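You operate a simulated robot arm through the tools that you are given. There is no shell and no other tool. Be economical: measure what you need, move in short steps, check, and stop when the job is done.

You run a simulated two-armed robot. Do the job below in one go: nothing can be reset, and whatever is moved stays where it is left.

TASK
Take the lid off the paste jar on the programmer end of the front desk and lay it down there.

Only the result counts: the job must be done as asked and must still hold three seconds after the hand-in. Knocking over, shifting, dropping, spilling or breaking anything else fails it. A push-on lid holds only when it is set on centred and level and pressed home; a screw cap is set on level and turned clockwise until tight.

THE ROBOT
Two 7-joint arms with two-finger parallel grippers on one trunk, on a base that drives. Base frame: it is fixed to the floor where the robot stands at the start and does not move with it; the origin is under the middle of the robot, x ahead of it, y to its left, z up; the surface under the hand at the start is at about z = 0.75. Readings come in m, rad, newtons and seconds.
The left shoulder is at the start at [0.07, 0.177, 1.074], the right one opposite. With the tool pointing down near the work surface each hand reaches from about 0.28 to 0.72 m from the robot's upright axis, wherever it stands, measured 20 degrees to its own side. Payload 3.43 kg a hand.
The TCP of each hand is the grasp point between the finger pads, 0.03 m short of the fingertips. In the tool frame z runs along the fingers and y along their closing line. Largest opening 0.094 m; finger width 0.028, thickness 0.01; the body of the gripper, 0.05 by 0.096 m, starts 0.055 m behind the TCP.
Orientation is that of the tool frame in the base frame, as [roll, pitch, yaw] about the fixed x, y, z axes, in that order (R = Rz(yaw) Ry(pitch) Rx(roll)). With the fingers straight down and closing along the base's y, the tool's x points along the base's -x, its y along +y and its z along -z.

THE INTERFACE
- The arms move only by the tool step_arm. It takes "left_commands", "right_commands" or both (then of equal length, played together; a hand with none holds still); each is text: rows parted by semicolons, each of 7 numbers parted by spaces: the finger opening in m, from 0 to 0.094, then the shift along the tool's x, y, z in m, then the turn, a rotation vector about the tool's x, y, z in rad. In form: grip x y z wx wy wz; .... A call has 1 to 10 rows; each row shifts and turns the commanded pose from where the row before left it, along the tool's axes as they then stand. Rows are played at 5 a second. More than 0.05 m and 0.15 rad between two rows, or a gripper value outside its range, and nothing of the call is played. A pose out of reach is approached as far as the arm can. The call stops where the force on the tool passes 40 N (or 10 N more than at its start, if that is more) or the arm is blocked; 0.2 s more then pass. Each finger travels about 0.153 m/s and halts on what it meets, pressing with about 27 N; the grip force reading is that of the motor and also rises with nothing between the fingers. The clock runs only during rows and for 0.2 s after the last one: add rows that do not move to give the fingers time. It gives the time, the measured TCP pose, the force on the tool (base axes), the opening and the grip force at its end, in the units of the frame above (readings bear some noise), with the torque about the TCP (base axes, N m) and any sound that the robot's microphone picked up.
- Cameras (640 x 400 px; columns grow to the right, rows downward): "scene" is now at [0.1279, 0.0243, 1.3786]; the picture's right is [0.31, -0.95, 0.00], its down [-0.67, -0.22, -0.71] and it looks along [0.68, 0.22, -0.71] (base axes); focal length 292 px, centre (320, 200). "left" rides on the left gripper at [0.076, -0.014, -0.102] in its tool frame; the picture's right is [0.18, 0.98, 0.00], its down [-0.75, 0.14, -0.64] and it looks along [-0.63, 0.12, 0.77] (tool axes); focal length 243 px, centre (320, 200). "right" rides on the right gripper at [0.076, 0.014, -0.103] in its tool frame; the picture's right is [-0.18, 0.98, 0.00], its down [-0.75, -0.14, -0.64] and it looks along [-0.63, -0.12, 0.77] (tool axes); focal length 243 px, centre (320, 200). There is no depth. A picture from a camera that has moved, and an enlarged one, comes with that camera's place and axes in the base frame and with its lens.
- camera(camera): a new picture of that camera. It takes no simulated time.
- slide_trunk(by): slides the trunk up (or, below 0, down) by that many m; the arms and the scene camera ride with it, the base frame stays. It gives what a move gives, with no picture.
- steer(legs): drives the robot by 1 to 6 legs, each [ahead, turn to the left] in m and rad, along the robot's own axes; the way and the turn of a leg run together, so that a leg with both is an arc; at most 1.5 m and 3.142 rad a leg. The arms and the cameras ride along, it lands a little off, and it stops where it bumps. It gives what a move gives.
- head_to(pan, tilt): turns the head with the scene camera to pan (to the left, within 1.501 rad either way) and tilt (down, from -0.506 to 1.204), counted from straight ahead of the robot. It gives what a move gives.
- zoom(camera, box): a new picture of the part [left, top, right, bottom] of that camera's present view, enlarged. It takes no simulated time.
- finish_job(): hands the job in; it is judged then, once.

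Work in short steps. Places have to be worked out from the pictures, the camera data and where the tool is seen: move nearer, look again, correct. Check each grasp and each placing, and mend what went wrong. You have 120 turns and 108 pictures in all, those below and enlarged ones among them. Open the grippers and draw the arms clear of the work before you hand the job in, unless the task says otherwise; then end with one line.

The tools are called as a command line: name --argument value ..., lists and objects as JSON in quotes. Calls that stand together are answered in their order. step_arm: Moves the arms, as the interface text tells. Its arguments: {"type":"object","properties":{"left_commands":{"type":"string"},"right_commands":{"type":"string"}},"required":[]} The other tools are called the same way: slide_trunk (by) slides the trunk up or down; steer (legs) drives the base; head_to (pan, tilt) turns the head that bears the scene camera; camera (camera) takes a picture; zoom (camera, box) takes an enlarged picture of a part of a camera's view; finish_job () hands the job in.

At the start:

```text
time_s: 0.0
left_tool_pos: [0.4205, 0.3211, 1.0695]
left_ee_rot: [-3.126, 0.0, -3.139]
left_ft_force: [0.0, -0.5, -0.7]
left_wrist_torque: [0.01, -0.01, 0.0]
left_finger_gap: 0.0941
left_grip_force: 0.1
right_tool_pos: [0.3576, -0.0397, 1.0012]
right_ee_rot: [-3.14, -0.001, -3.14]
right_ft_force: [-0.2, -1.5, -0.8]
right_wrist_torque: [0.0, 0.0, -0.03]
right_finger_gap: 0.094
right_grip_force: 0.1
trunk travel left (down, up): [-0.654, 0.186]
robot x, y, heading: [0.002, 0.0002, 0.002]
head pan, tilt: [0.312, 0.782]
```

scene: 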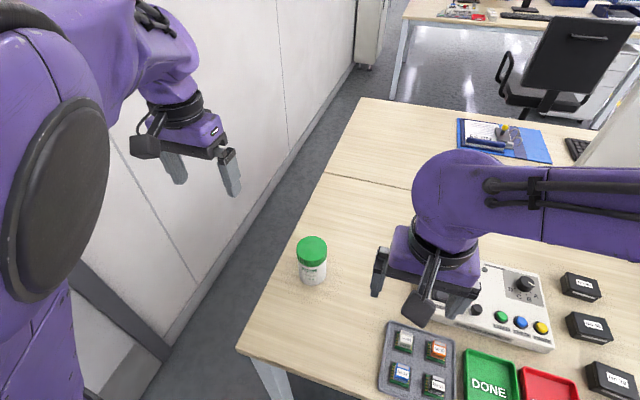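
right: 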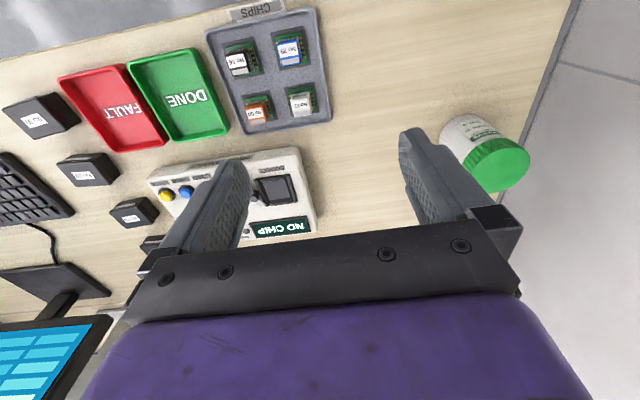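
left: 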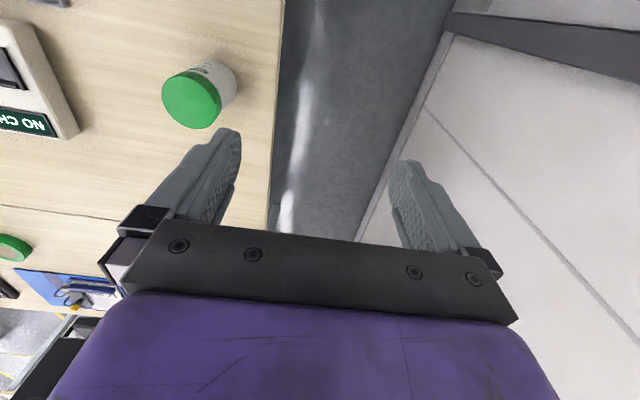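

A jar with a green lid stands at about (0.50, 0.16). The left camera also shows another green round thing further on, so I'll look closely at both before choosing.

zoom --camera "scene" --box '[270, 220, 370, 300]'

zoom --camera "left" --box '[0, 40, 260, 320]'

```text
5.00 times, centred on (320, 260) of scene
camera zoom: at [0.1279, 0.0243, 1.3786], right [0.31, -0.95, 0.0], down [-0.67, -0.22, -0.71], along [0.68, 0.22, -0.71], focal length 1458 px, centre (320, -100)
```

zoom: 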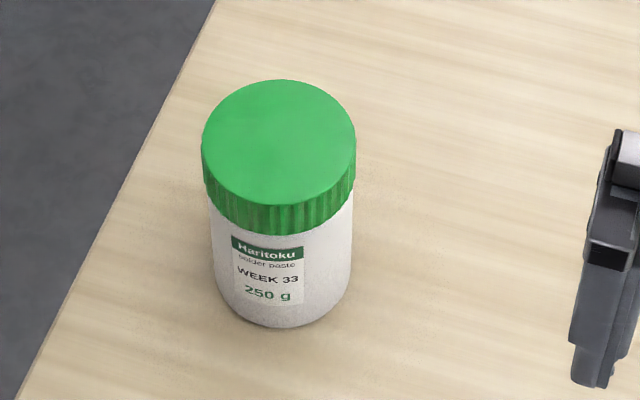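

```text
1.43 times, centred on (130, 180) of left
camera zoom: at [0.3437, 0.307, 1.1717], right [-0.19, 0.98, -0.01], down [0.75, 0.15, 0.64], along [0.63, 0.11, -0.77], focal length 347 px, centre (591, 229)
```

zoom: 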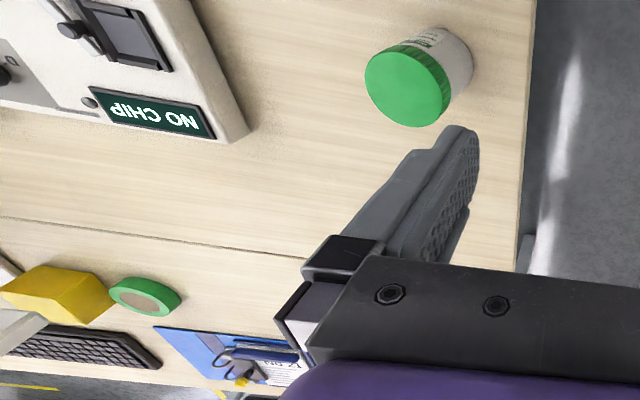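

The other green thing is a tape roll, so this is the paste jar. It's a ribbed screw-type lid about 0.066 m wide, with its top at about (0.481, 0.157, 0.85). I'll bring the left hand over it at a safe height and look again.

step_arm --left_commands "0.094 -0.015 -0.041 0 -0.0156 0 0;0.094 -0.015 -0.041 0 0 0 0;0.094 -0.015 -0.041 0.02 0 0 0;0.094 -0.015 -0.041 0.02 0 0 0;0.094 0 0 0.03 0 0 0;0.094 0 0 0 0 0 0"

camera --camera "left"

camera --camera "scene"

camera --camera "right"

```text
time_s: 1.4
left_tool_pos: [0.4855, 0.1577, 0.9993]
left_ee_rot: [3.141, 0.0, -3.138]
left_ft_force: [-0.5, 0.6, 0.1]
left_wrist_torque: [-0.02, 0.01, 0.03]
left_finger_gap: 0.0939
left_grip_force: 0.1
left hand out of reach, approached as far as the arm can: row 1
right_tool_pos: [0.3553, -0.0406, 1.0015]
right_ee_rot: [3.14, -0.001, 3.142]
right_ft_force: [0.0, 0.0, -0.5]
right_wrist_torque: [0.0, 0.0, -0.01]
right_finger_gap: 0.094
right_grip_force: 0.0
trunk travel left (down, up): [-0.654, 0.186]
robot x, y, heading: [0.002, -0.0039, -0.003]
head pan, tilt: [0.312, 0.782]
```

```text
102 pictures are left
camera left: at [0.4084, 0.1423, 1.1011], right [-0.19, 0.98, 0.0], down [0.75, 0.14, 0.64], along [0.63, 0.12, -0.77], focal length 243 px, centre (320, 200)
```

left: 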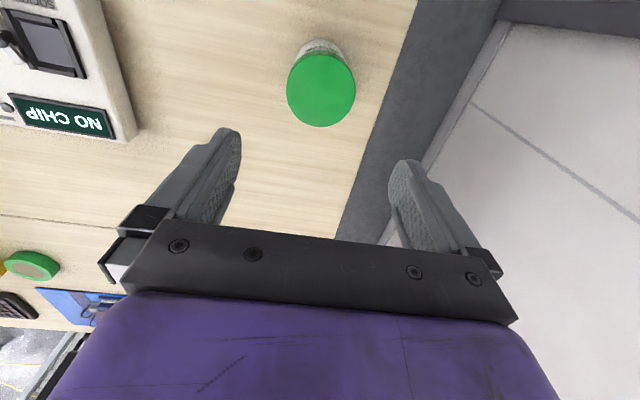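

```text
101 pictures are left
camera scene: at [0.1276, 0.0235, 1.3787], right [0.31, -0.95, 0.0], down [-0.67, -0.22, -0.71], along [0.68, 0.22, -0.7], focal length 292 px, centre (320, 200)
```

scene: 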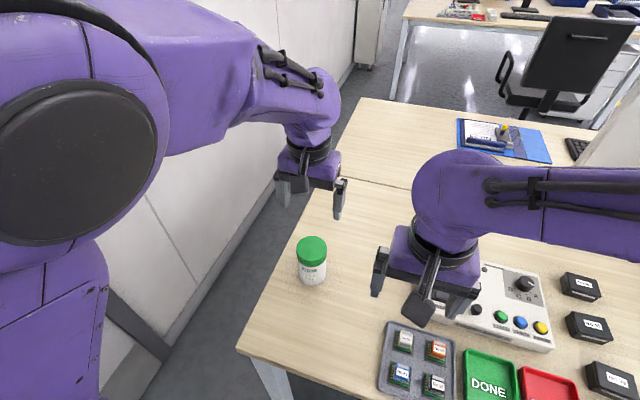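

```text
100 pictures are left
camera right: at [0.2804, -0.0259, 1.1046], right [0.18, 0.98, 0.0], down [0.75, -0.14, 0.64], along [0.63, -0.12, -0.77], focal length 243 px, centre (320, 200)
```

right: 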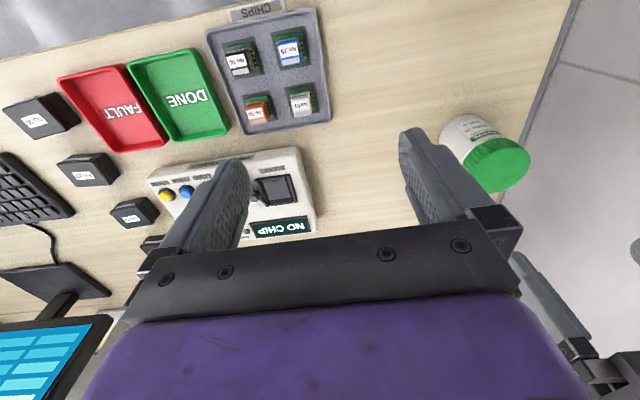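

The new views put the lid's centre at about (0.475, 0.157) with its top at about 0.85–0.86. I'll shift 1 cm toward the robot, lower part way, and check again.

step_arm --left_commands "0.094 0.0105 0 0.04 0 0 0;0.094 0 0 0.04 0 0 0;0.094 0 0 0 0 0 0"

camera --camera "left"

zoom --camera "scene" --box '[230, 170, 390, 300]'

zoom --camera "right" --box '[400, 80, 640, 280]'

```text
time_s: 2.2
left_tool_pos: [0.4765, 0.1579, 0.9166]
left_ee_rot: [-3.14, 0.001, -3.139]
left_ft_force: [-1.2, 0.3, 0.6]
left_wrist_torque: [0.0, 0.0, 0.05]
left_finger_gap: 0.0939
left_grip_force: 0.0
right_tool_pos: [0.3561, -0.0403, 1.0005]
right_ee_rot: [3.141, 0.002, -3.141]
right_ft_force: [-0.3, 0.7, 0.9]
right_wrist_torque: [0.0, -0.03, 0.02]
right_finger_gap: 0.0944
right_grip_force: 0.1
trunk travel left (down, up): [-0.654, 0.186]
robot x, y, heading: [0.0001, -0.0031, 0.003]
head pan, tilt: [0.312, 0.782]
```

```text
99 pictures are left
camera left: at [0.3992, 0.1436, 1.0206], right [-0.19, 0.98, 0.0], down [0.75, 0.14, 0.64], along [0.63, 0.12, -0.77], focal length 243 px, centre (320, 200)
```

left: 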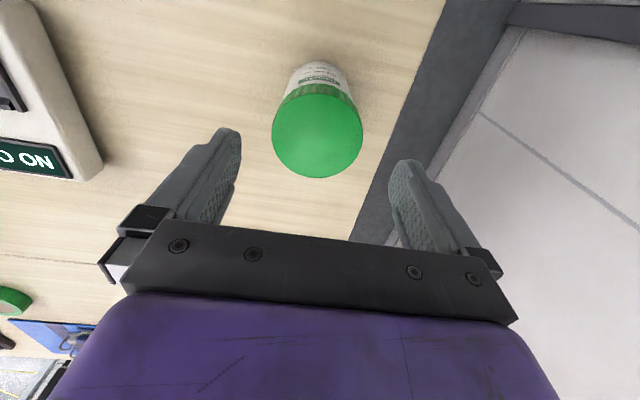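

```text
3.08 times, centred on (310, 235) of scene
camera zoom: at [0.1271, 0.024, 1.3787], right [0.31, -0.95, 0.0], down [-0.67, -0.22, -0.71], along [0.68, 0.22, -0.7], focal length 897 px, centre (351, 92)
```

zoom: 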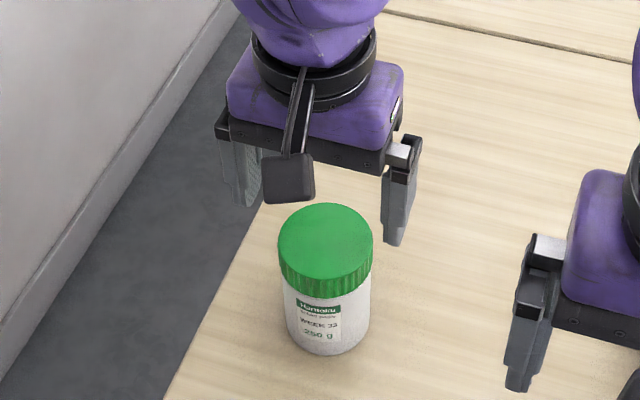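

```text
2.00 times, centred on (520, 180) of right
camera zoom: at [0.28, -0.0255, 1.1048], right [0.18, 0.98, 0.0], down [0.75, -0.14, 0.64], along [0.63, -0.12, -0.77], focal length 485 px, centre (-80, 240)
```

zoom: 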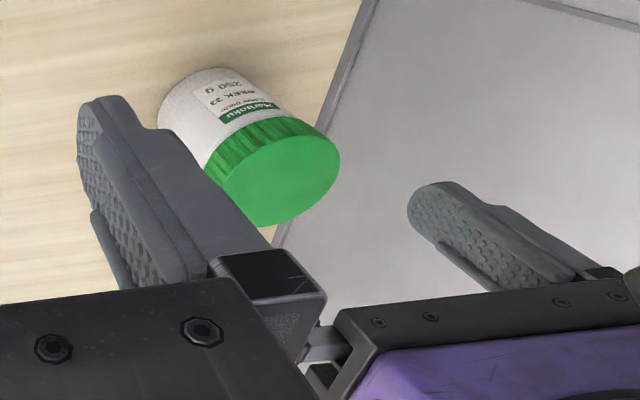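

The lid centre reads about (0.476, 0.156) with its top near 0.848, so the hand is well centred. I'll lower it around the lid without closing, then look.

step_arm --left_commands "0.094 0 -0.002 0.03 0 0 0;0.094 0 0 0.03 0 0 0;0.094 0 0 0 0 0 0"

zoom --camera "scene" --box '[230, 170, 390, 300]'

camera --camera "left"

zoom --camera "right" --box '[400, 80, 640, 280]'

```text
time_s: 3.0
left_tool_pos: [0.475, 0.1558, 0.858]
left_ee_rot: [3.14, 0.002, -3.141]
left_ft_force: [-0.2, 0.6, 0.0]
left_wrist_torque: [-0.03, -0.03, -0.01]
left_finger_gap: 0.094
left_grip_force: 0.1
right_tool_pos: [0.3555, -0.0404, 1.0]
right_ee_rot: [-3.141, 0.002, -3.141]
right_ft_force: [0.4, 0.0, -1.2]
right_wrist_torque: [0.02, 0.02, 0.01]
right_finger_gap: 0.0942
right_grip_force: 0.1
trunk travel left (down, up): [-0.654, 0.186]
robot x, y, heading: [0.0006, -0.0036, 0.002]
head pan, tilt: [0.312, 0.782]
```

```text
3.08 times, centred on (310, 235) of scene
camera zoom: at [0.1275, 0.024, 1.3787], right [0.31, -0.95, 0.0], down [-0.67, -0.22, -0.71], along [0.68, 0.22, -0.7], focal length 897 px, centre (351, 92)
```

zoom: 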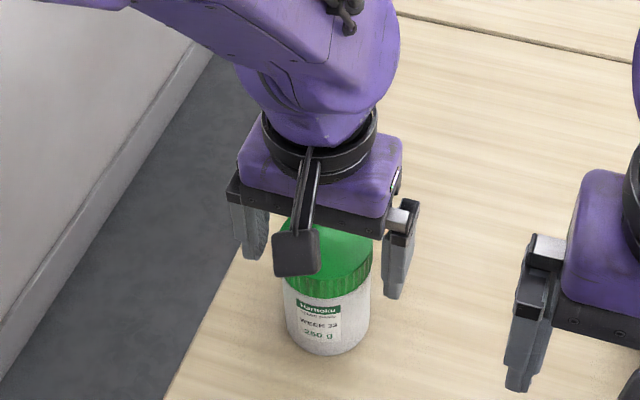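

```text
95 pictures are left
camera left: at [0.3974, 0.1412, 0.961], right [-0.19, 0.98, 0.0], down [0.75, 0.14, 0.64], along [0.63, 0.12, -0.77], focal length 243 px, centre (320, 200)
```

left: 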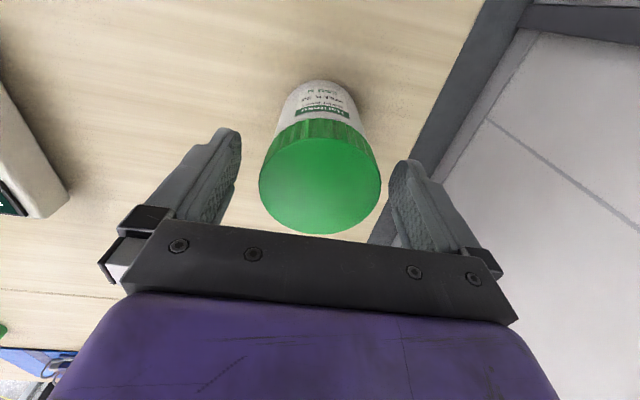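

```text
2.00 times, centred on (520, 180) of right
camera zoom: at [0.2803, -0.0255, 1.1047], right [0.18, 0.98, 0.0], down [0.75, -0.14, 0.64], along [0.63, -0.12, -0.77], focal length 485 px, centre (-80, 240)
```

zoom: 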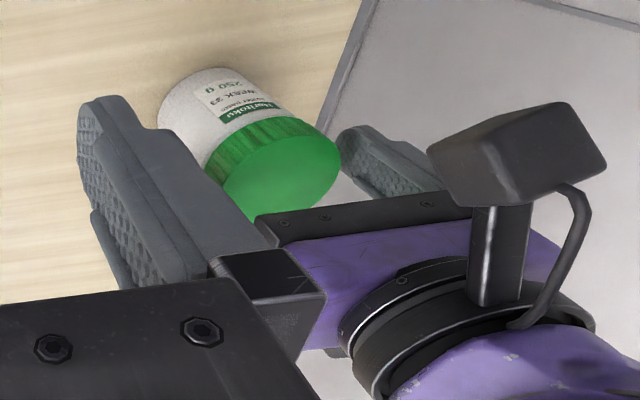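

The lid sits centred between the fingers. Before gripping, I'll turn the open hand clockwise about the lid to gain wrist range for the counter-clockwise unscrewing.

step_arm --left_commands "0.094 0 0 0.003 0 0 0.15;0.094 0 0 0 0 0 0.15;0.094 0 0 0 0 0 0.15;0.094 0 0 0 0 0 0.15;0.094 0 0 0 0 0 0.15;0.094 0 0 0 0 0 0.15;0.094 0 0 0 0 0 0.15;0.094 0 0 0 0 0 0"

camera --camera "left"

```text
time_s: 4.8
left_tool_pos: [0.4745, 0.1579, 0.8563]
left_ee_rot: [3.141, 0.001, 2.094]
left_ft_force: [0.2, 0.2, -0.1]
left_wrist_torque: [-0.03, -0.03, 0.01]
left_finger_gap: 0.0941
left_grip_force: 0.0
right_tool_pos: [0.3558, -0.0401, 1.0023]
right_ee_rot: [-3.141, 0.0, -3.139]
right_ft_force: [0.2, -0.3, 0.1]
right_wrist_torque: [-0.02, 0.0, -0.02]
right_finger_gap: 0.0939
right_grip_force: 0.0
trunk travel left (down, up): [-0.654, 0.186]
robot x, y, heading: [0.005, -0.0009, 0.0]
head pan, tilt: [0.312, 0.782]
```

```text
93 pictures are left
camera left: at [0.4245, 0.2159, 0.9581], right [0.76, 0.65, 0.0], down [0.5, -0.58, 0.64], along [0.42, -0.49, -0.77], focal length 243 px, centre (320, 200)
```

left: 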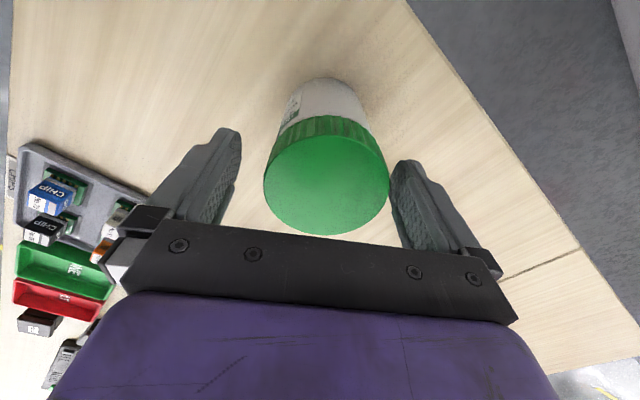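

The lid sits about 4–5 mm toward tool +y. I'll centre on it, close, and make a small counter-clockwise test turn to see whether the body turns along.

step_arm --left_commands "0.094 -0.0025 0.0045 0 0 0 0;0.08 0 0 0 0 0 0;0.06 0 0 0 0 0 0;0.06 0 0 0 0 0 0;0.06 0 0 0 0 0 0"

camera --camera "left"

zoom --camera "scene" --box '[230, 170, 390, 300]'

```text
time_s: 6.0
left_tool_pos: [0.4823, 0.1567, 0.8558]
left_ee_rot: [3.14, 0.001, 2.095]
left_ft_force: [0.3, 0.6, 2.3]
left_wrist_torque: [0.1, -0.1, 0.02]
left_finger_gap: 0.0695
left_grip_force: 27.4
right_tool_pos: [0.3567, -0.0411, 1.0001]
right_ee_rot: [-3.141, 0.002, -3.139]
right_ft_force: [-1.1, -0.9, 0.1]
right_wrist_torque: [-0.01, -0.01, -0.04]
right_finger_gap: 0.094
right_grip_force: 0.0
trunk travel left (down, up): [-0.654, 0.186]
robot x, y, heading: [0.0025, 0.0025, 0.005]
head pan, tilt: [0.312, 0.782]
```

```text
92 pictures are left
camera left: at [0.4298, 0.2158, 0.9587], right [0.76, 0.65, 0.0], down [0.5, -0.58, 0.64], along [0.42, -0.49, -0.77], focal length 243 px, centre (320, 200)
```

left: 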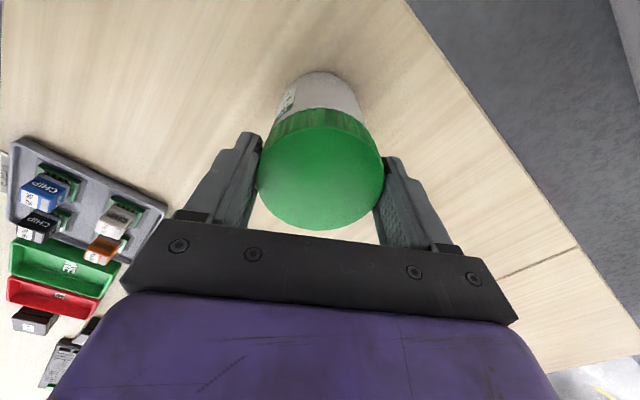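

```text
3.08 times, centred on (310, 235) of scene
camera zoom: at [0.1276, 0.0242, 1.3787], right [0.31, -0.95, 0.0], down [-0.67, -0.22, -0.71], along [0.68, 0.22, -0.7], focal length 897 px, centre (351, 92)
```

zoom: 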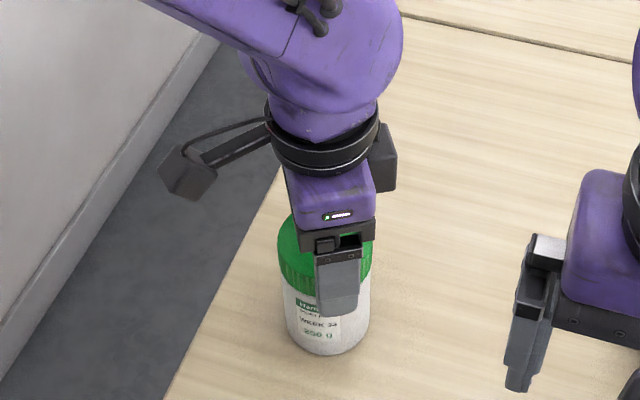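

The lid is gripped at 0.0695 m and the jar stands unmoved. Now the test turn, about 0.3 rad counter-clockwise.

step_arm --left_commands "0.06 0 0 0 0 0 -0.1;0.06 0 0 0 0 0 -0.1;0.06 0 0 0 0 0 -0.1;0.06 0 0 0 0 0 0"

zoom --camera "scene" --box '[230, 170, 390, 300]'

```text
time_s: 7.0
left_tool_pos: [0.4819, 0.1579, 0.8553]
left_ee_rot: [3.139, 0.003, 2.396]
left_ft_force: [2.5, 1.8, 10.6]
left_wrist_torque: [0.55, -0.49, 0.0]
left_finger_gap: 0.0694
left_grip_force: 26.5
right_tool_pos: [0.356, -0.0412, 1.0019]
right_ee_rot: [3.141, 0.0, -3.139]
right_ft_force: [-0.5, -0.3, 0.4]
right_wrist_torque: [-0.02, 0.03, 0.0]
right_finger_gap: 0.0941
right_grip_force: 0.1
trunk travel left (down, up): [-0.654, 0.186]
robot x, y, heading: [-0.0028, -0.0, 0.002]
head pan, tilt: [0.312, 0.782]
```

```text
3.08 times, centred on (310, 235) of scene
camera zoom: at [0.1269, 0.0241, 1.3788], right [0.31, -0.95, 0.0], down [-0.67, -0.22, -0.71], along [0.68, 0.22, -0.7], focal length 897 px, centre (351, 92)
```

zoom: 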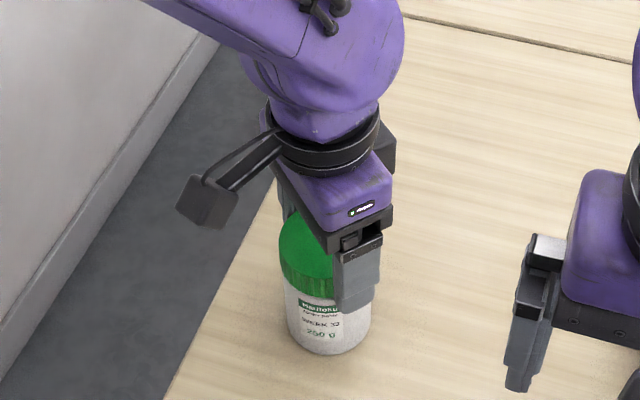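

The label barely moved and the upward force on the tool rose to 10.6 N, so the lid is turning on its thread and climbing. I'll continue with a small lift per row to follow the thread.

step_arm --left_commands "0.06 0 0 -0.0001 0 0 -0.12;0.06 0 0 -0.0001 0 0 -0.12;0.06 0 0 -0.0001 0 0 -0.12;0.06 0 0 -0.0001 0 0 -0.12;0.06 0 0 -0.0001 0 0 -0.12;0.06 0 0 0 0 0 0"

zoom --camera "scene" --box '[230, 170, 390, 300]'

```text
time_s: 8.4
left_tool_pos: [0.4804, 0.1571, 0.8564]
left_ee_rot: [3.14, 0.0, 2.997]
left_ft_force: [2.7, 2.5, 17.5]
left_wrist_torque: [0.65, 0.03, -0.02]
left_finger_gap: 0.0696
left_grip_force: 26.6
right_tool_pos: [0.3564, -0.0398, 1.0024]
right_ee_rot: [-3.141, 0.0, -3.138]
right_ft_force: [0.3, 0.1, -0.5]
right_wrist_torque: [-0.01, -0.04, 0.0]
right_finger_gap: 0.0939
right_grip_force: 0.0
trunk travel left (down, up): [-0.654, 0.186]
robot x, y, heading: [0.0018, -0.0012, -0.002]
head pan, tilt: [0.312, 0.782]
```

```text
3.08 times, centred on (310, 235) of scene
camera zoom: at [0.1263, 0.0238, 1.3788], right [0.31, -0.95, 0.0], down [-0.67, -0.22, -0.71], along [0.68, 0.22, -0.7], focal length 897 px, centre (351, 92)
```

zoom: 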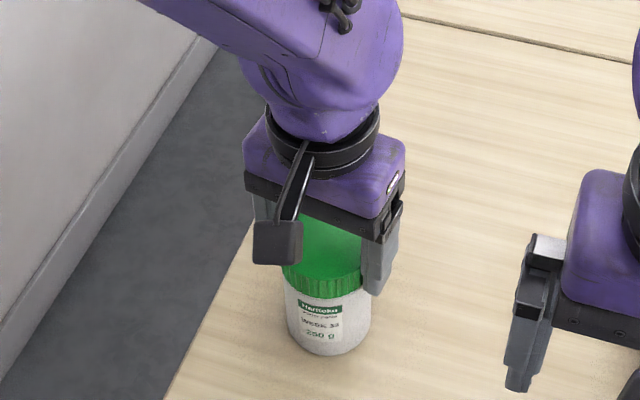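

The label stays put while the lid turns. Force is 17.5 N, so I'll lift a bit faster and keep turning.

step_arm --left_commands "0.06 0 0 -0.0004 0 0 -0.14;0.06 0 0 -0.0002 0 0 -0.14;0.06 0 0 -0.0002 0 0 -0.14;0.06 0 0 -0.0002 0 0 -0.14;0.06 0 0 -0.0002 0 0 -0.14;0.06 0 0 -0.0002 0 0 -0.14;0.06 0 0 -0.0002 0 0 -0.14;0.06 0 0 -0.0002 0 0 -0.14;0.06 0 0 0 0 0 0"

zoom --camera "scene" --box '[230, 170, 390, 300]'

```text
time_s: 10.4
left_tool_pos: [0.4806, 0.1567, 0.8572]
left_ee_rot: [-3.141, 0.0, -2.165]
left_ft_force: [-1.5, 1.1, 3.3]
left_wrist_torque: [0.06, 0.21, 0.0]
left_finger_gap: 0.0697
left_grip_force: 27.4
right_tool_pos: [0.3557, -0.0412, 1.0001]
right_ee_rot: [-3.141, 0.0, -3.141]
right_ft_force: [0.7, 0.3, -0.5]
right_wrist_torque: [0.0, 0.02, 0.01]
right_finger_gap: 0.0938
right_grip_force: 0.1
trunk travel left (down, up): [-0.654, 0.186]
robot x, y, heading: [-0.0014, 0.0037, 0.004]
head pan, tilt: [0.312, 0.782]
```

```text
3.08 times, centred on (310, 235) of scene
camera zoom: at [0.1276, 0.0243, 1.3786], right [0.31, -0.95, 0.0], down [-0.67, -0.22, -0.71], along [0.68, 0.22, -0.7], focal length 897 px, centre (351, 92)
```

zoom: 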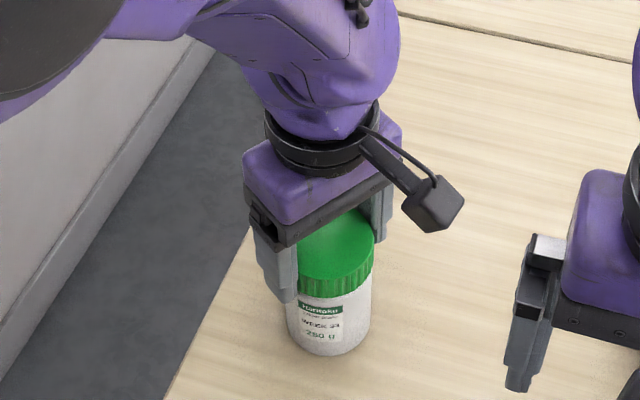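

Force is down to 3.3 N, so I'll ease the lift rate and keep turning another ~1.3 rad.

step_arm --left_commands "0.06 0 0 0 0 0 -0.14;0.06 0 0 -0.0001 0 0 -0.14;0.06 0 0 -0.0001 0 0 -0.14;0.06 0 0 -0.0001 0 0 -0.14;0.06 0 0 -0.0001 0 0 -0.14;0.06 0 0 -0.0001 0 0 -0.14;0.06 0 0 -0.0001 0 0 -0.14;0.06 0 0 -0.0001 0 0 -0.14;0.06 0 0 -0.0001 0 0 -0.14;0.06 0 0 0 0 0 0"

zoom --camera "scene" --box '[230, 170, 390, 300]'

```text
time_s: 12.6
left_tool_pos: [0.4859, 0.1607, 0.8651]
left_ee_rot: [3.105, -0.052, -0.864]
left_ft_force: [-0.1, -0.1, -2.6]
left_wrist_torque: [0.06, -0.01, -0.02]
left_finger_gap: 0.0693
left_grip_force: 26.9
right_tool_pos: [0.3566, -0.0394, 1.0011]
right_ee_rot: [3.141, 0.0, -3.14]
right_ft_force: [0.0, -0.8, -0.3]
right_wrist_torque: [-0.01, -0.02, -0.02]
right_finger_gap: 0.0938
right_grip_force: 0.0
trunk travel left (down, up): [-0.654, 0.186]
robot x, y, heading: [0.0023, 0.0024, -0.001]
head pan, tilt: [0.312, 0.782]
```

```text
3.08 times, centred on (310, 235) of scene
camera zoom: at [0.1284, 0.0244, 1.3785], right [0.31, -0.95, 0.0], down [-0.67, -0.22, -0.71], along [0.67, 0.22, -0.71], focal length 897 px, centre (351, 92)
```

zoom: 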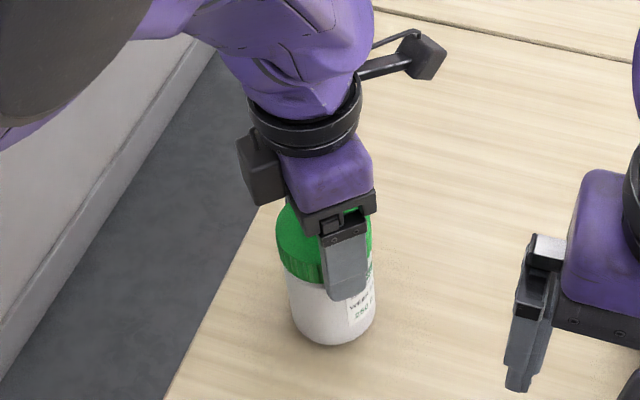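

The wrist ran out of range: the hand tilted and rose 8 mm, and the jar came up and turned with it (weight reads −2.6 N). I'll back the rotation up gently so the jar settles flat on the desk again.

step_arm --left_commands "0.06 0 0 0 0 0 0.06;0.06 0 0 0 0 0 0.06;0.06 0 0 0 0 0 0.06;0.06 0 0 0 0 0 0.06;0.06 0 0 0 0 0 0"

zoom --camera "scene" --box '[230, 170, 390, 300]'

```text
time_s: 13.8
left_tool_pos: [0.4817, 0.1588, 0.8598]
left_ee_rot: [3.131, -0.02, -1.131]
left_ft_force: [0.0, 0.1, -2.8]
left_wrist_torque: [0.0, -0.03, -0.03]
left_finger_gap: 0.0696
left_grip_force: 27.0
right_tool_pos: [0.3559, -0.0402, 1.0016]
right_ee_rot: [3.141, 0.0, -3.14]
right_ft_force: [0.5, 0.7, 1.0]
right_wrist_torque: [-0.03, -0.01, -0.02]
right_finger_gap: 0.094
right_grip_force: 0.0
trunk travel left (down, up): [-0.654, 0.186]
robot x, y, heading: [-0.0011, -0.0004, 0.004]
head pan, tilt: [0.312, 0.782]
```

```text
3.08 times, centred on (310, 235) of scene
camera zoom: at [0.1285, 0.0243, 1.3785], right [0.31, -0.95, 0.0], down [-0.67, -0.22, -0.71], along [0.67, 0.22, -0.71], focal length 897 px, centre (351, 92)
```

zoom: 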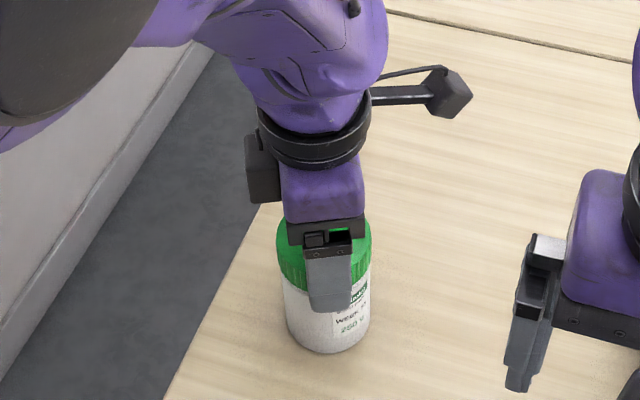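

It's coming down and straightening. Back a little further.

step_arm --left_commands "0.06 0 0 0 0 0 0.06;0.06 0 0 0 0 0 0.06;0.06 0 0 0 0 0 0.06;0.06 0 0 0.0003 0 0 0.06;0.06 0 0 0 0 0 0"

zoom --camera "scene" --box '[230, 170, 390, 300]'

```text
time_s: 15.0
left_tool_pos: [0.4823, 0.1557, 0.8585]
left_ee_rot: [-3.14, 0.0, -1.392]
left_ft_force: [0.2, -2.3, 0.8]
left_wrist_torque: [-0.27, 0.07, 0.03]
left_finger_gap: 0.0691
left_grip_force: 27.2
right_tool_pos: [0.356, -0.0404, 1.0025]
right_ee_rot: [3.141, 0.002, -3.141]
right_ft_force: [0.3, -0.5, -0.4]
right_wrist_torque: [0.0, -0.02, 0.02]
right_finger_gap: 0.0941
right_grip_force: 0.1
trunk travel left (down, up): [-0.654, 0.186]
robot x, y, heading: [-0.0026, 0.004, -0.0]
head pan, tilt: [0.312, 0.782]
```

```text
3.08 times, centred on (310, 235) of scene
camera zoom: at [0.1279, 0.0239, 1.3787], right [0.31, -0.95, 0.0], down [-0.67, -0.22, -0.71], along [0.68, 0.22, -0.7], focal length 897 px, centre (351, 92)
```

zoom: 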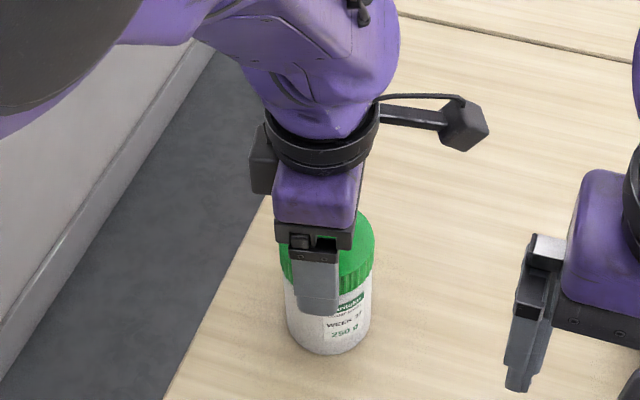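

The jar is flat on the desk again and the wrist limit is about yaw −1.4. I'll open and swing the hand back clockwise ~2.8 rad for a second stroke.

step_arm --left_commands "0.094 0 0 0 0 0 0;0.094 0 0 0 0 0 0;0.094 0 0 0 0 0 0.14;0.094 0 0 0 0 0 0.14;0.094 0 0 0 0 0 0.14;0.094 0 0 0 0 0 0.14;0.094 0 0 0 0 0 0.14;0.094 0 0 0 0 0 0.14;0.094 0 0 0 0 0 0.14;0.094 0 0 0 0 0 0.14"

step_arm --left_commands "0.094 0 0 0 0 0 0.14;0.094 0 0 0 0 0 0.14;0.094 0 0 0 0 0 0.14;0.094 0 0 0 0 0 0.14;0.094 0 0 0 0 0 0.14;0.094 0 0 0 0 0 0.14;0.094 0 0 0 0 0 0.14;0.094 0 0 0 0 0 0.14;0.094 0 0 0 0 0 0.14;0.094 0 0 0 0 0 0.14"

step_arm --left_commands "0.094 0 0 0 0 0 0.14;0.094 0 0 0 0 0 0.14;0.094 0 0 0 0 0 0.14;0.094 0 0 0 0 0 0.14;0.094 0 0 0 0 0 0.14;0.094 0 0 0 0 0 0"

camera --camera "left"

zoom --camera "scene" --box '[230, 170, 390, 300]'

```text
time_s: 17.2
left_tool_pos: [0.4813, 0.1579, 0.8586]
left_ee_rot: [3.14, 0.002, -2.512]
left_ft_force: [-1.0, 0.3, 0.1]
left_wrist_torque: [0.02, 0.03, 0.01]
left_finger_gap: 0.0939
left_grip_force: 0.0
right_tool_pos: [0.3556, -0.0403, 1.0012]
right_ee_rot: [-3.142, 0.0, -3.141]
right_ft_force: [0.7, -0.1, -0.7]
right_wrist_torque: [-0.02, 0.01, -0.04]
right_finger_gap: 0.094
right_grip_force: 0.1
trunk travel left (down, up): [-0.654, 0.186]
robot x, y, heading: [0.0012, 0.0001, 0.001]
head pan, tilt: [0.312, 0.782]
```

```text
time_s: 19.4
left_tool_pos: [0.4816, 0.1572, 0.8579]
left_ee_rot: [3.139, 0.002, 2.371]
left_ft_force: [1.0, 0.1, 0.1]
left_wrist_torque: [-0.01, 0.03, 0.01]
left_finger_gap: 0.0939
left_grip_force: 0.0
right_tool_pos: [0.3565, -0.0399, 1.0019]
right_ee_rot: [3.141, -0.001, -3.139]
right_ft_force: [0.3, -0.6, -0.2]
right_wrist_torque: [-0.01, -0.02, 0.01]
right_finger_gap: 0.0941
right_grip_force: 0.0
trunk travel left (down, up): [-0.654, 0.186]
robot x, y, heading: [0.0001, 0.0008, -0.002]
head pan, tilt: [0.312, 0.782]
```

```text
time_s: 20.8
left_tool_pos: [0.482, 0.1565, 0.8583]
left_ee_rot: [3.14, 0.001, 1.673]
left_ft_force: [0.0, 1.0, 0.1]
left_wrist_torque: [-0.01, -0.01, 0.01]
left_finger_gap: 0.0939
left_grip_force: 0.1
right_tool_pos: [0.3558, -0.0408, 1.001]
right_ee_rot: [3.141, 0.0, -3.14]
right_ft_force: [0.1, -0.2, 0.3]
right_wrist_torque: [-0.02, 0.0, -0.01]
right_finger_gap: 0.0941
right_grip_force: 0.1
trunk travel left (down, up): [-0.654, 0.186]
robot x, y, heading: [0.0018, 0.0003, 0.003]
head pan, tilt: [0.312, 0.782]
```

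```text
84 pictures are left
camera left: at [0.4586, 0.2307, 0.9607], right [0.96, 0.28, 0.0], down [0.22, -0.74, 0.64], along [0.18, -0.62, -0.77], focal length 243 px, centre (320, 200)
```

left: 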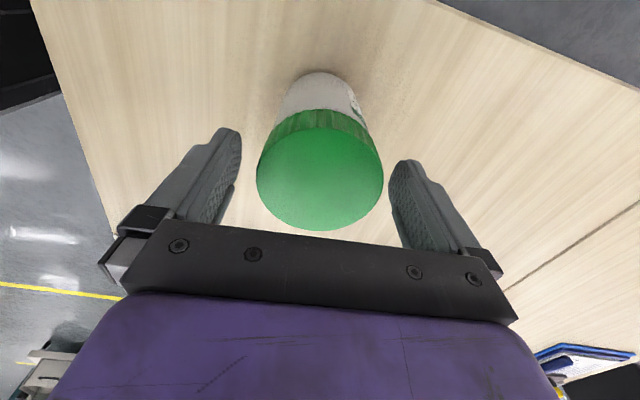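

```text
3.08 times, centred on (310, 235) of scene
camera zoom: at [0.128, 0.0241, 1.3786], right [0.31, -0.95, 0.0], down [-0.67, -0.22, -0.71], along [0.68, 0.22, -0.71], focal length 897 px, centre (351, 92)
```

zoom: 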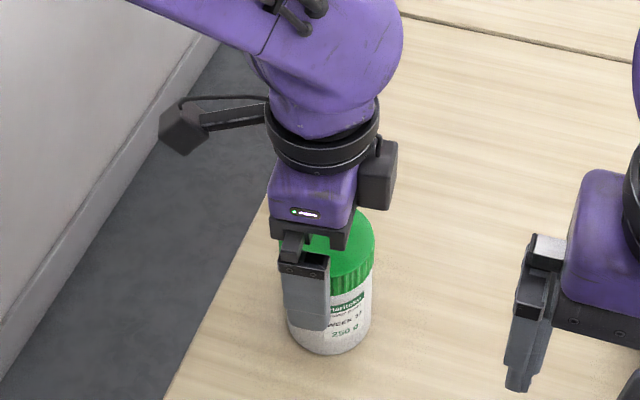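

Jar intact, lid centred between the fingers. I'll regrip with a slight downward preload and turn about 1.1 rad, following at ~1.15 mm/rad.

step_arm --left_commands "0.06 0 0 0 0 0 0;0.06 0 0 0 0 0 0;0.06 0 0 0.0004 0 0 0;0.06 0 0 -0.00016 0 0 -0.14;0.06 0 0 -0.00016 0 0 -0.14;0.06 0 0 -0.00016 0 0 -0.14;0.06 0 0 -0.00016 0 0 -0.14;0.06 0 0 -0.00016 0 0 -0.14;0.06 0 0 -0.00016 0 0 -0.14;0.06 0 0 0 0 0 0"

zoom --camera "scene" --box '[230, 170, 390, 300]'

```text
time_s: 23.0
left_tool_pos: [0.4822, 0.1577, 0.8589]
left_ee_rot: [3.14, 0.001, 2.517]
left_ft_force: [1.8, 0.4, 2.2]
left_wrist_torque: [0.07, 0.0, 0.03]
left_finger_gap: 0.0711
left_grip_force: 27.0
right_tool_pos: [0.3564, -0.0413, 1.0009]
right_ee_rot: [-3.141, 0.0, -3.139]
right_ft_force: [-0.5, -0.1, -0.2]
right_wrist_torque: [-0.02, 0.01, 0.02]
right_finger_gap: 0.0938
right_grip_force: 0.1
trunk travel left (down, up): [-0.654, 0.186]
robot x, y, heading: [-0.0007, 0.0007, 0.004]
head pan, tilt: [0.312, 0.782]
```

```text
3.08 times, centred on (310, 235) of scene
camera zoom: at [0.1279, 0.0243, 1.3786], right [0.31, -0.95, 0.0], down [-0.67, -0.22, -0.71], along [0.68, 0.22, -0.7], focal length 897 px, centre (351, 92)
```

zoom: 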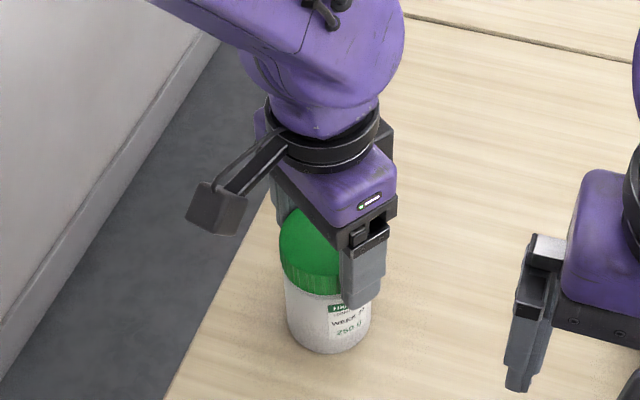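

The body didn't turn. The gap reads 0.0711 and the force is low, so the lid may be nearly free; I'll look from the hand camera.

camera --camera "left"

zoom --camera "right" --box '[400, 80, 640, 280]'

zoom --camera "scene" --box '[280, 225, 360, 290]'

```text
81 pictures are left
camera left: at [0.4107, 0.1894, 0.9612], right [0.43, 0.91, 0.0], down [0.69, -0.33, 0.64], along [0.58, -0.27, -0.77], focal length 243 px, centre (320, 200)
```

left: 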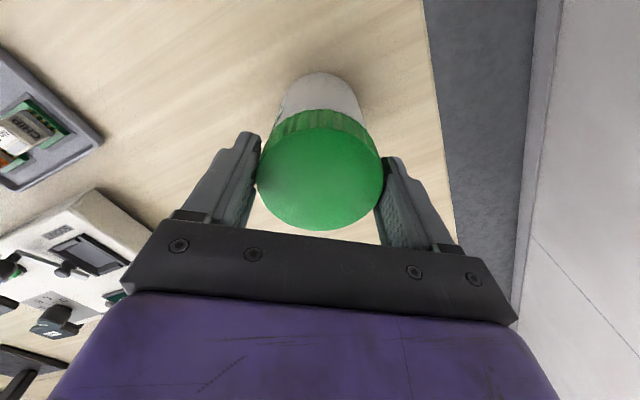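

```text
2.00 times, centred on (520, 180) of right
camera zoom: at [0.2807, -0.0254, 1.1046], right [0.18, 0.98, 0.0], down [0.75, -0.14, 0.64], along [0.63, -0.12, -0.77], focal length 485 px, centre (-80, 240)
```

zoom: 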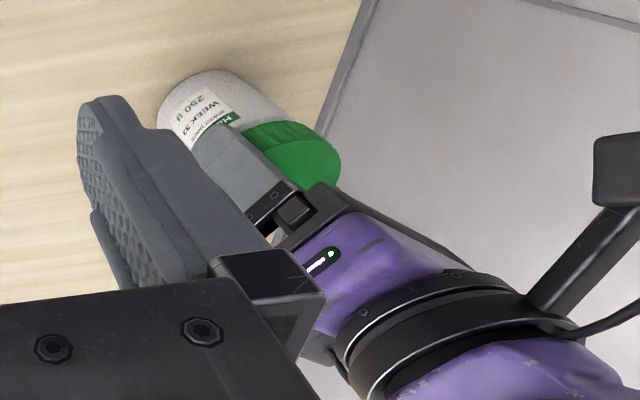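

```text
6.15 times, centred on (320, 258) of scene
camera zoom: at [0.1279, 0.0243, 1.3786], right [0.31, -0.95, 0.0], down [-0.67, -0.22, -0.71], along [0.68, 0.22, -0.7], focal length 1795 px, centre (320, -154)
```

zoom: 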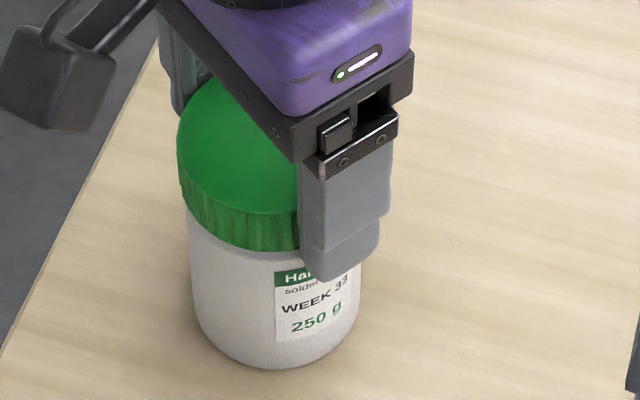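

The lid is level and the grip is seated on the ribs. I'll continue the stroke, watching the force.

step_arm --left_commands "0.06 0 0 -0.0001 0 0 -0.14;0.06 0 0 -0.00014 0 0 -0.14;0.06 0 0 -0.00014 0 0 -0.14;0.06 0 0 -0.00014 0 0 -0.14;0.06 0 0 -0.00014 0 0 -0.14;0.06 0 0 -0.00014 0 0 -0.14;0.06 0 0 -0.00014 0 0 -0.14;0.06 0 0 -0.00014 0 0 -0.14;0.06 0 0 0 0 0 0"

zoom --camera "scene" --box '[280, 225, 360, 290]'

```text
time_s: 25.0
left_tool_pos: [0.4815, 0.1579, 0.8598]
left_ee_rot: [-3.141, 0.002, -2.648]
left_ft_force: [-0.5, -1.3, -0.1]
left_wrist_torque: [-0.01, -0.02, -0.02]
left_finger_gap: 0.0675
left_grip_force: 26.9
right_tool_pos: [0.357, -0.0399, 1.0007]
right_ee_rot: [-3.141, 0.0, -3.14]
right_ft_force: [-0.1, -0.2, -0.8]
right_wrist_torque: [0.05, 0.0, 0.05]
right_finger_gap: 0.094
right_grip_force: 0.0
trunk travel left (down, up): [-0.654, 0.186]
robot x, y, heading: [-0.0015, -0.0029, 0.001]
head pan, tilt: [0.312, 0.782]
```

```text
6.15 times, centred on (320, 258) of scene
camera zoom: at [0.128, 0.0242, 1.3786], right [0.31, -0.95, 0.0], down [-0.67, -0.22, -0.71], along [0.68, 0.22, -0.71], focal length 1795 px, centre (320, -154)
```

zoom: 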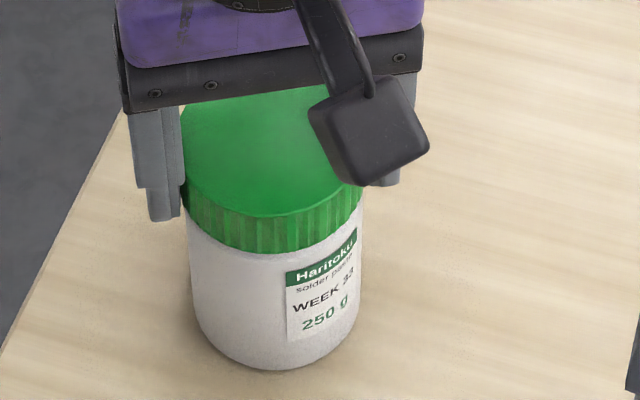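

The force is near zero now. I'll try a tiny 3 mm lift; if the jar hangs on, the weight will read about −2.6 N.

step_arm --left_commands "0.06 0 0 -0.001 0 0 0;0.06 0 0 -0.001 0 0 0;0.06 0 0 -0.001 0 0 0;0.06 0 0 0 0 0 0"

zoom --camera "scene" --box '[280, 225, 360, 290]'

```text
time_s: 26.0
left_tool_pos: [0.4798, 0.1572, 0.8633]
left_ee_rot: [3.141, 0.0, -2.65]
left_ft_force: [1.6, -0.3, -0.4]
left_wrist_torque: [0.02, 0.02, 0.0]
left_finger_gap: 0.0676
left_grip_force: 26.7
right_tool_pos: [0.3568, -0.0412, 1.0018]
right_ee_rot: [-3.14, 0.001, -3.139]
right_ft_force: [-0.5, 0.1, -0.3]
right_wrist_torque: [0.04, 0.03, -0.01]
right_finger_gap: 0.094
right_grip_force: 0.0
trunk travel left (down, up): [-0.654, 0.186]
robot x, y, heading: [0.0015, -0.0002, -0.001]
head pan, tilt: [0.312, 0.782]
```

```text
6.15 times, centred on (320, 258) of scene
camera zoom: at [0.128, 0.0242, 1.3786], right [0.31, -0.95, 0.0], down [-0.67, -0.22, -0.71], along [0.67, 0.22, -0.71], focal length 1795 px, centre (320, -154)
```

zoom: 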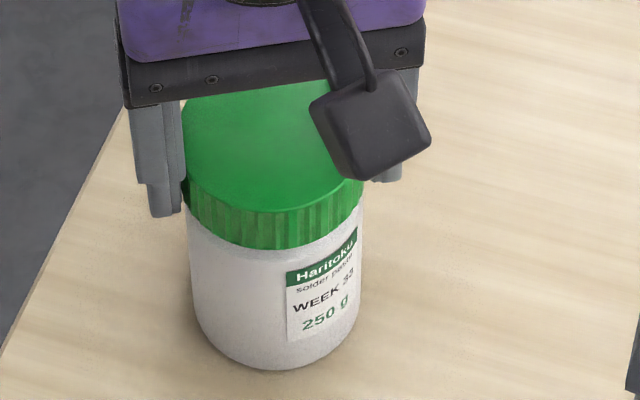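

The body stayed and only lid weight is felt, so the lid is free. I'll lift it straight up well clear.

step_arm --left_commands "0.06 0 0 -0.005 0 0 0;0.06 0 0 -0.01 0 0 0;0.06 0 0 -0.02 0 0 0;0.06 0 0 -0.03 0 0 0;0.06 0 0 -0.02 0 0 0;0.06 0 0 0 0 0 0"

camera --camera "left"

camera --camera "scene"

```text
time_s: 27.4
left_tool_pos: [0.48, 0.158, 0.9479]
left_ee_rot: [3.141, -0.002, -2.647]
left_ft_force: [0.6, -1.2, -0.2]
left_wrist_torque: [0.01, -0.03, 0.04]
left_finger_gap: 0.0674
left_grip_force: 27.2
right_tool_pos: [0.3556, -0.0394, 1.0015]
right_ee_rot: [3.141, 0.0, -3.139]
right_ft_force: [-0.9, 0.4, -0.2]
right_wrist_torque: [-0.02, -0.02, 0.02]
right_finger_gap: 0.0939
right_grip_force: 0.1
trunk travel left (down, up): [-0.654, 0.186]
robot x, y, heading: [-0.0016, 0.0045, -0.001]
head pan, tilt: [0.312, 0.782]
```

```text
76 pictures are left
camera left: at [0.4191, 0.1089, 1.0507], right [-0.63, 0.78, 0.0], down [0.6, 0.48, 0.64], along [0.5, 0.4, -0.77], focal length 243 px, centre (320, 200)
```

left: 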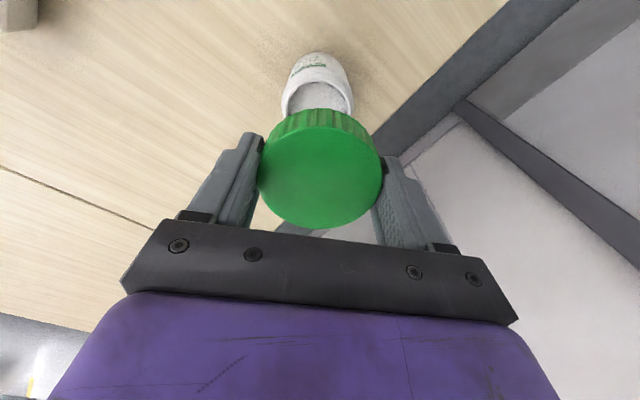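

```text
75 pictures are left
camera scene: at [0.1283, 0.0242, 1.3786], right [0.31, -0.95, 0.0], down [-0.67, -0.22, -0.71], along [0.67, 0.22, -0.71], focal length 292 px, centre (320, 200)
```

scene: 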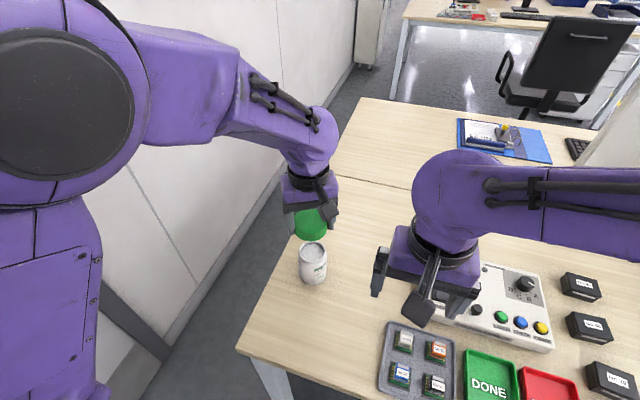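

The lid is off and held level, and the open jar stands upright. I'll lay it on the bare desk behind the jar at about (0.61, 0.13), first moving over and lowering to ~0.03 m above the surface.

step_arm --left_commands "0.06 -0.0253 -0.0216 0 0 0 0;0.06 -0.0253 -0.0216 0 0 0 0;0.06 -0.0253 -0.0216 0 0 0 0;0.06 -0.0253 -0.0216 0 0 0 0;0.06 0 0 0.035 0 0 0;0.06 0 0 0.035 0 0 0;0.06 0 0 0.035 0 0 0;0.06 0 0 0.03 0 0 0;0.06 0 0 0 0 0 0"

camera --camera "left"

camera --camera "scene"

```text
time_s: 29.4
left_tool_pos: [0.6085, 0.1294, 0.8135]
left_ee_rot: [-3.141, 0.002, -2.649]
left_ft_force: [-0.7, -0.5, 0.0]
left_wrist_torque: [0.0, -0.01, 0.02]
left_finger_gap: 0.0673
left_grip_force: 27.0
right_tool_pos: [0.3556, -0.0395, 1.0007]
right_ee_rot: [3.141, 0.001, -3.14]
right_ft_force: [0.3, 0.5, -0.1]
right_wrist_torque: [0.03, 0.01, 0.01]
right_finger_gap: 0.0942
right_grip_force: 0.0
trunk travel left (down, up): [-0.654, 0.186]
robot x, y, heading: [0.0014, -0.002, 0.0]
head pan, tilt: [0.312, 0.782]
```

```text
74 pictures are left
camera left: at [0.5482, 0.0809, 0.9157], right [-0.63, 0.78, 0.0], down [0.6, 0.48, 0.64], along [0.5, 0.4, -0.77], focal length 243 px, centre (320, 200)
```

left: 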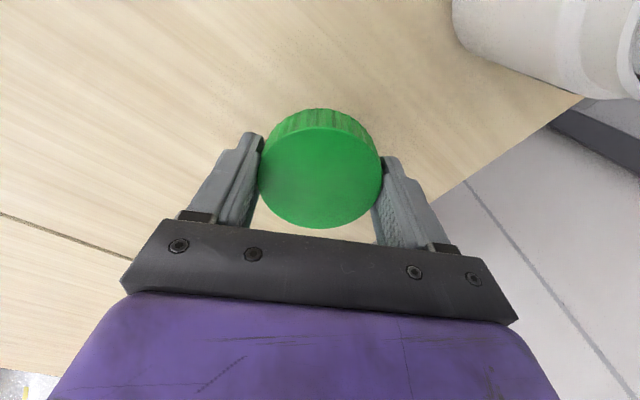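

```text
73 pictures are left
camera scene: at [0.1277, 0.0241, 1.3786], right [0.31, -0.95, 0.0], down [-0.67, -0.22, -0.71], along [0.68, 0.22, -0.7], focal length 292 px, centre (320, 200)
```

scene: 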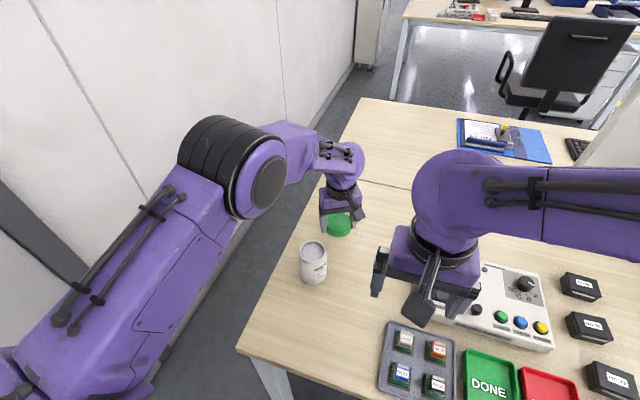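

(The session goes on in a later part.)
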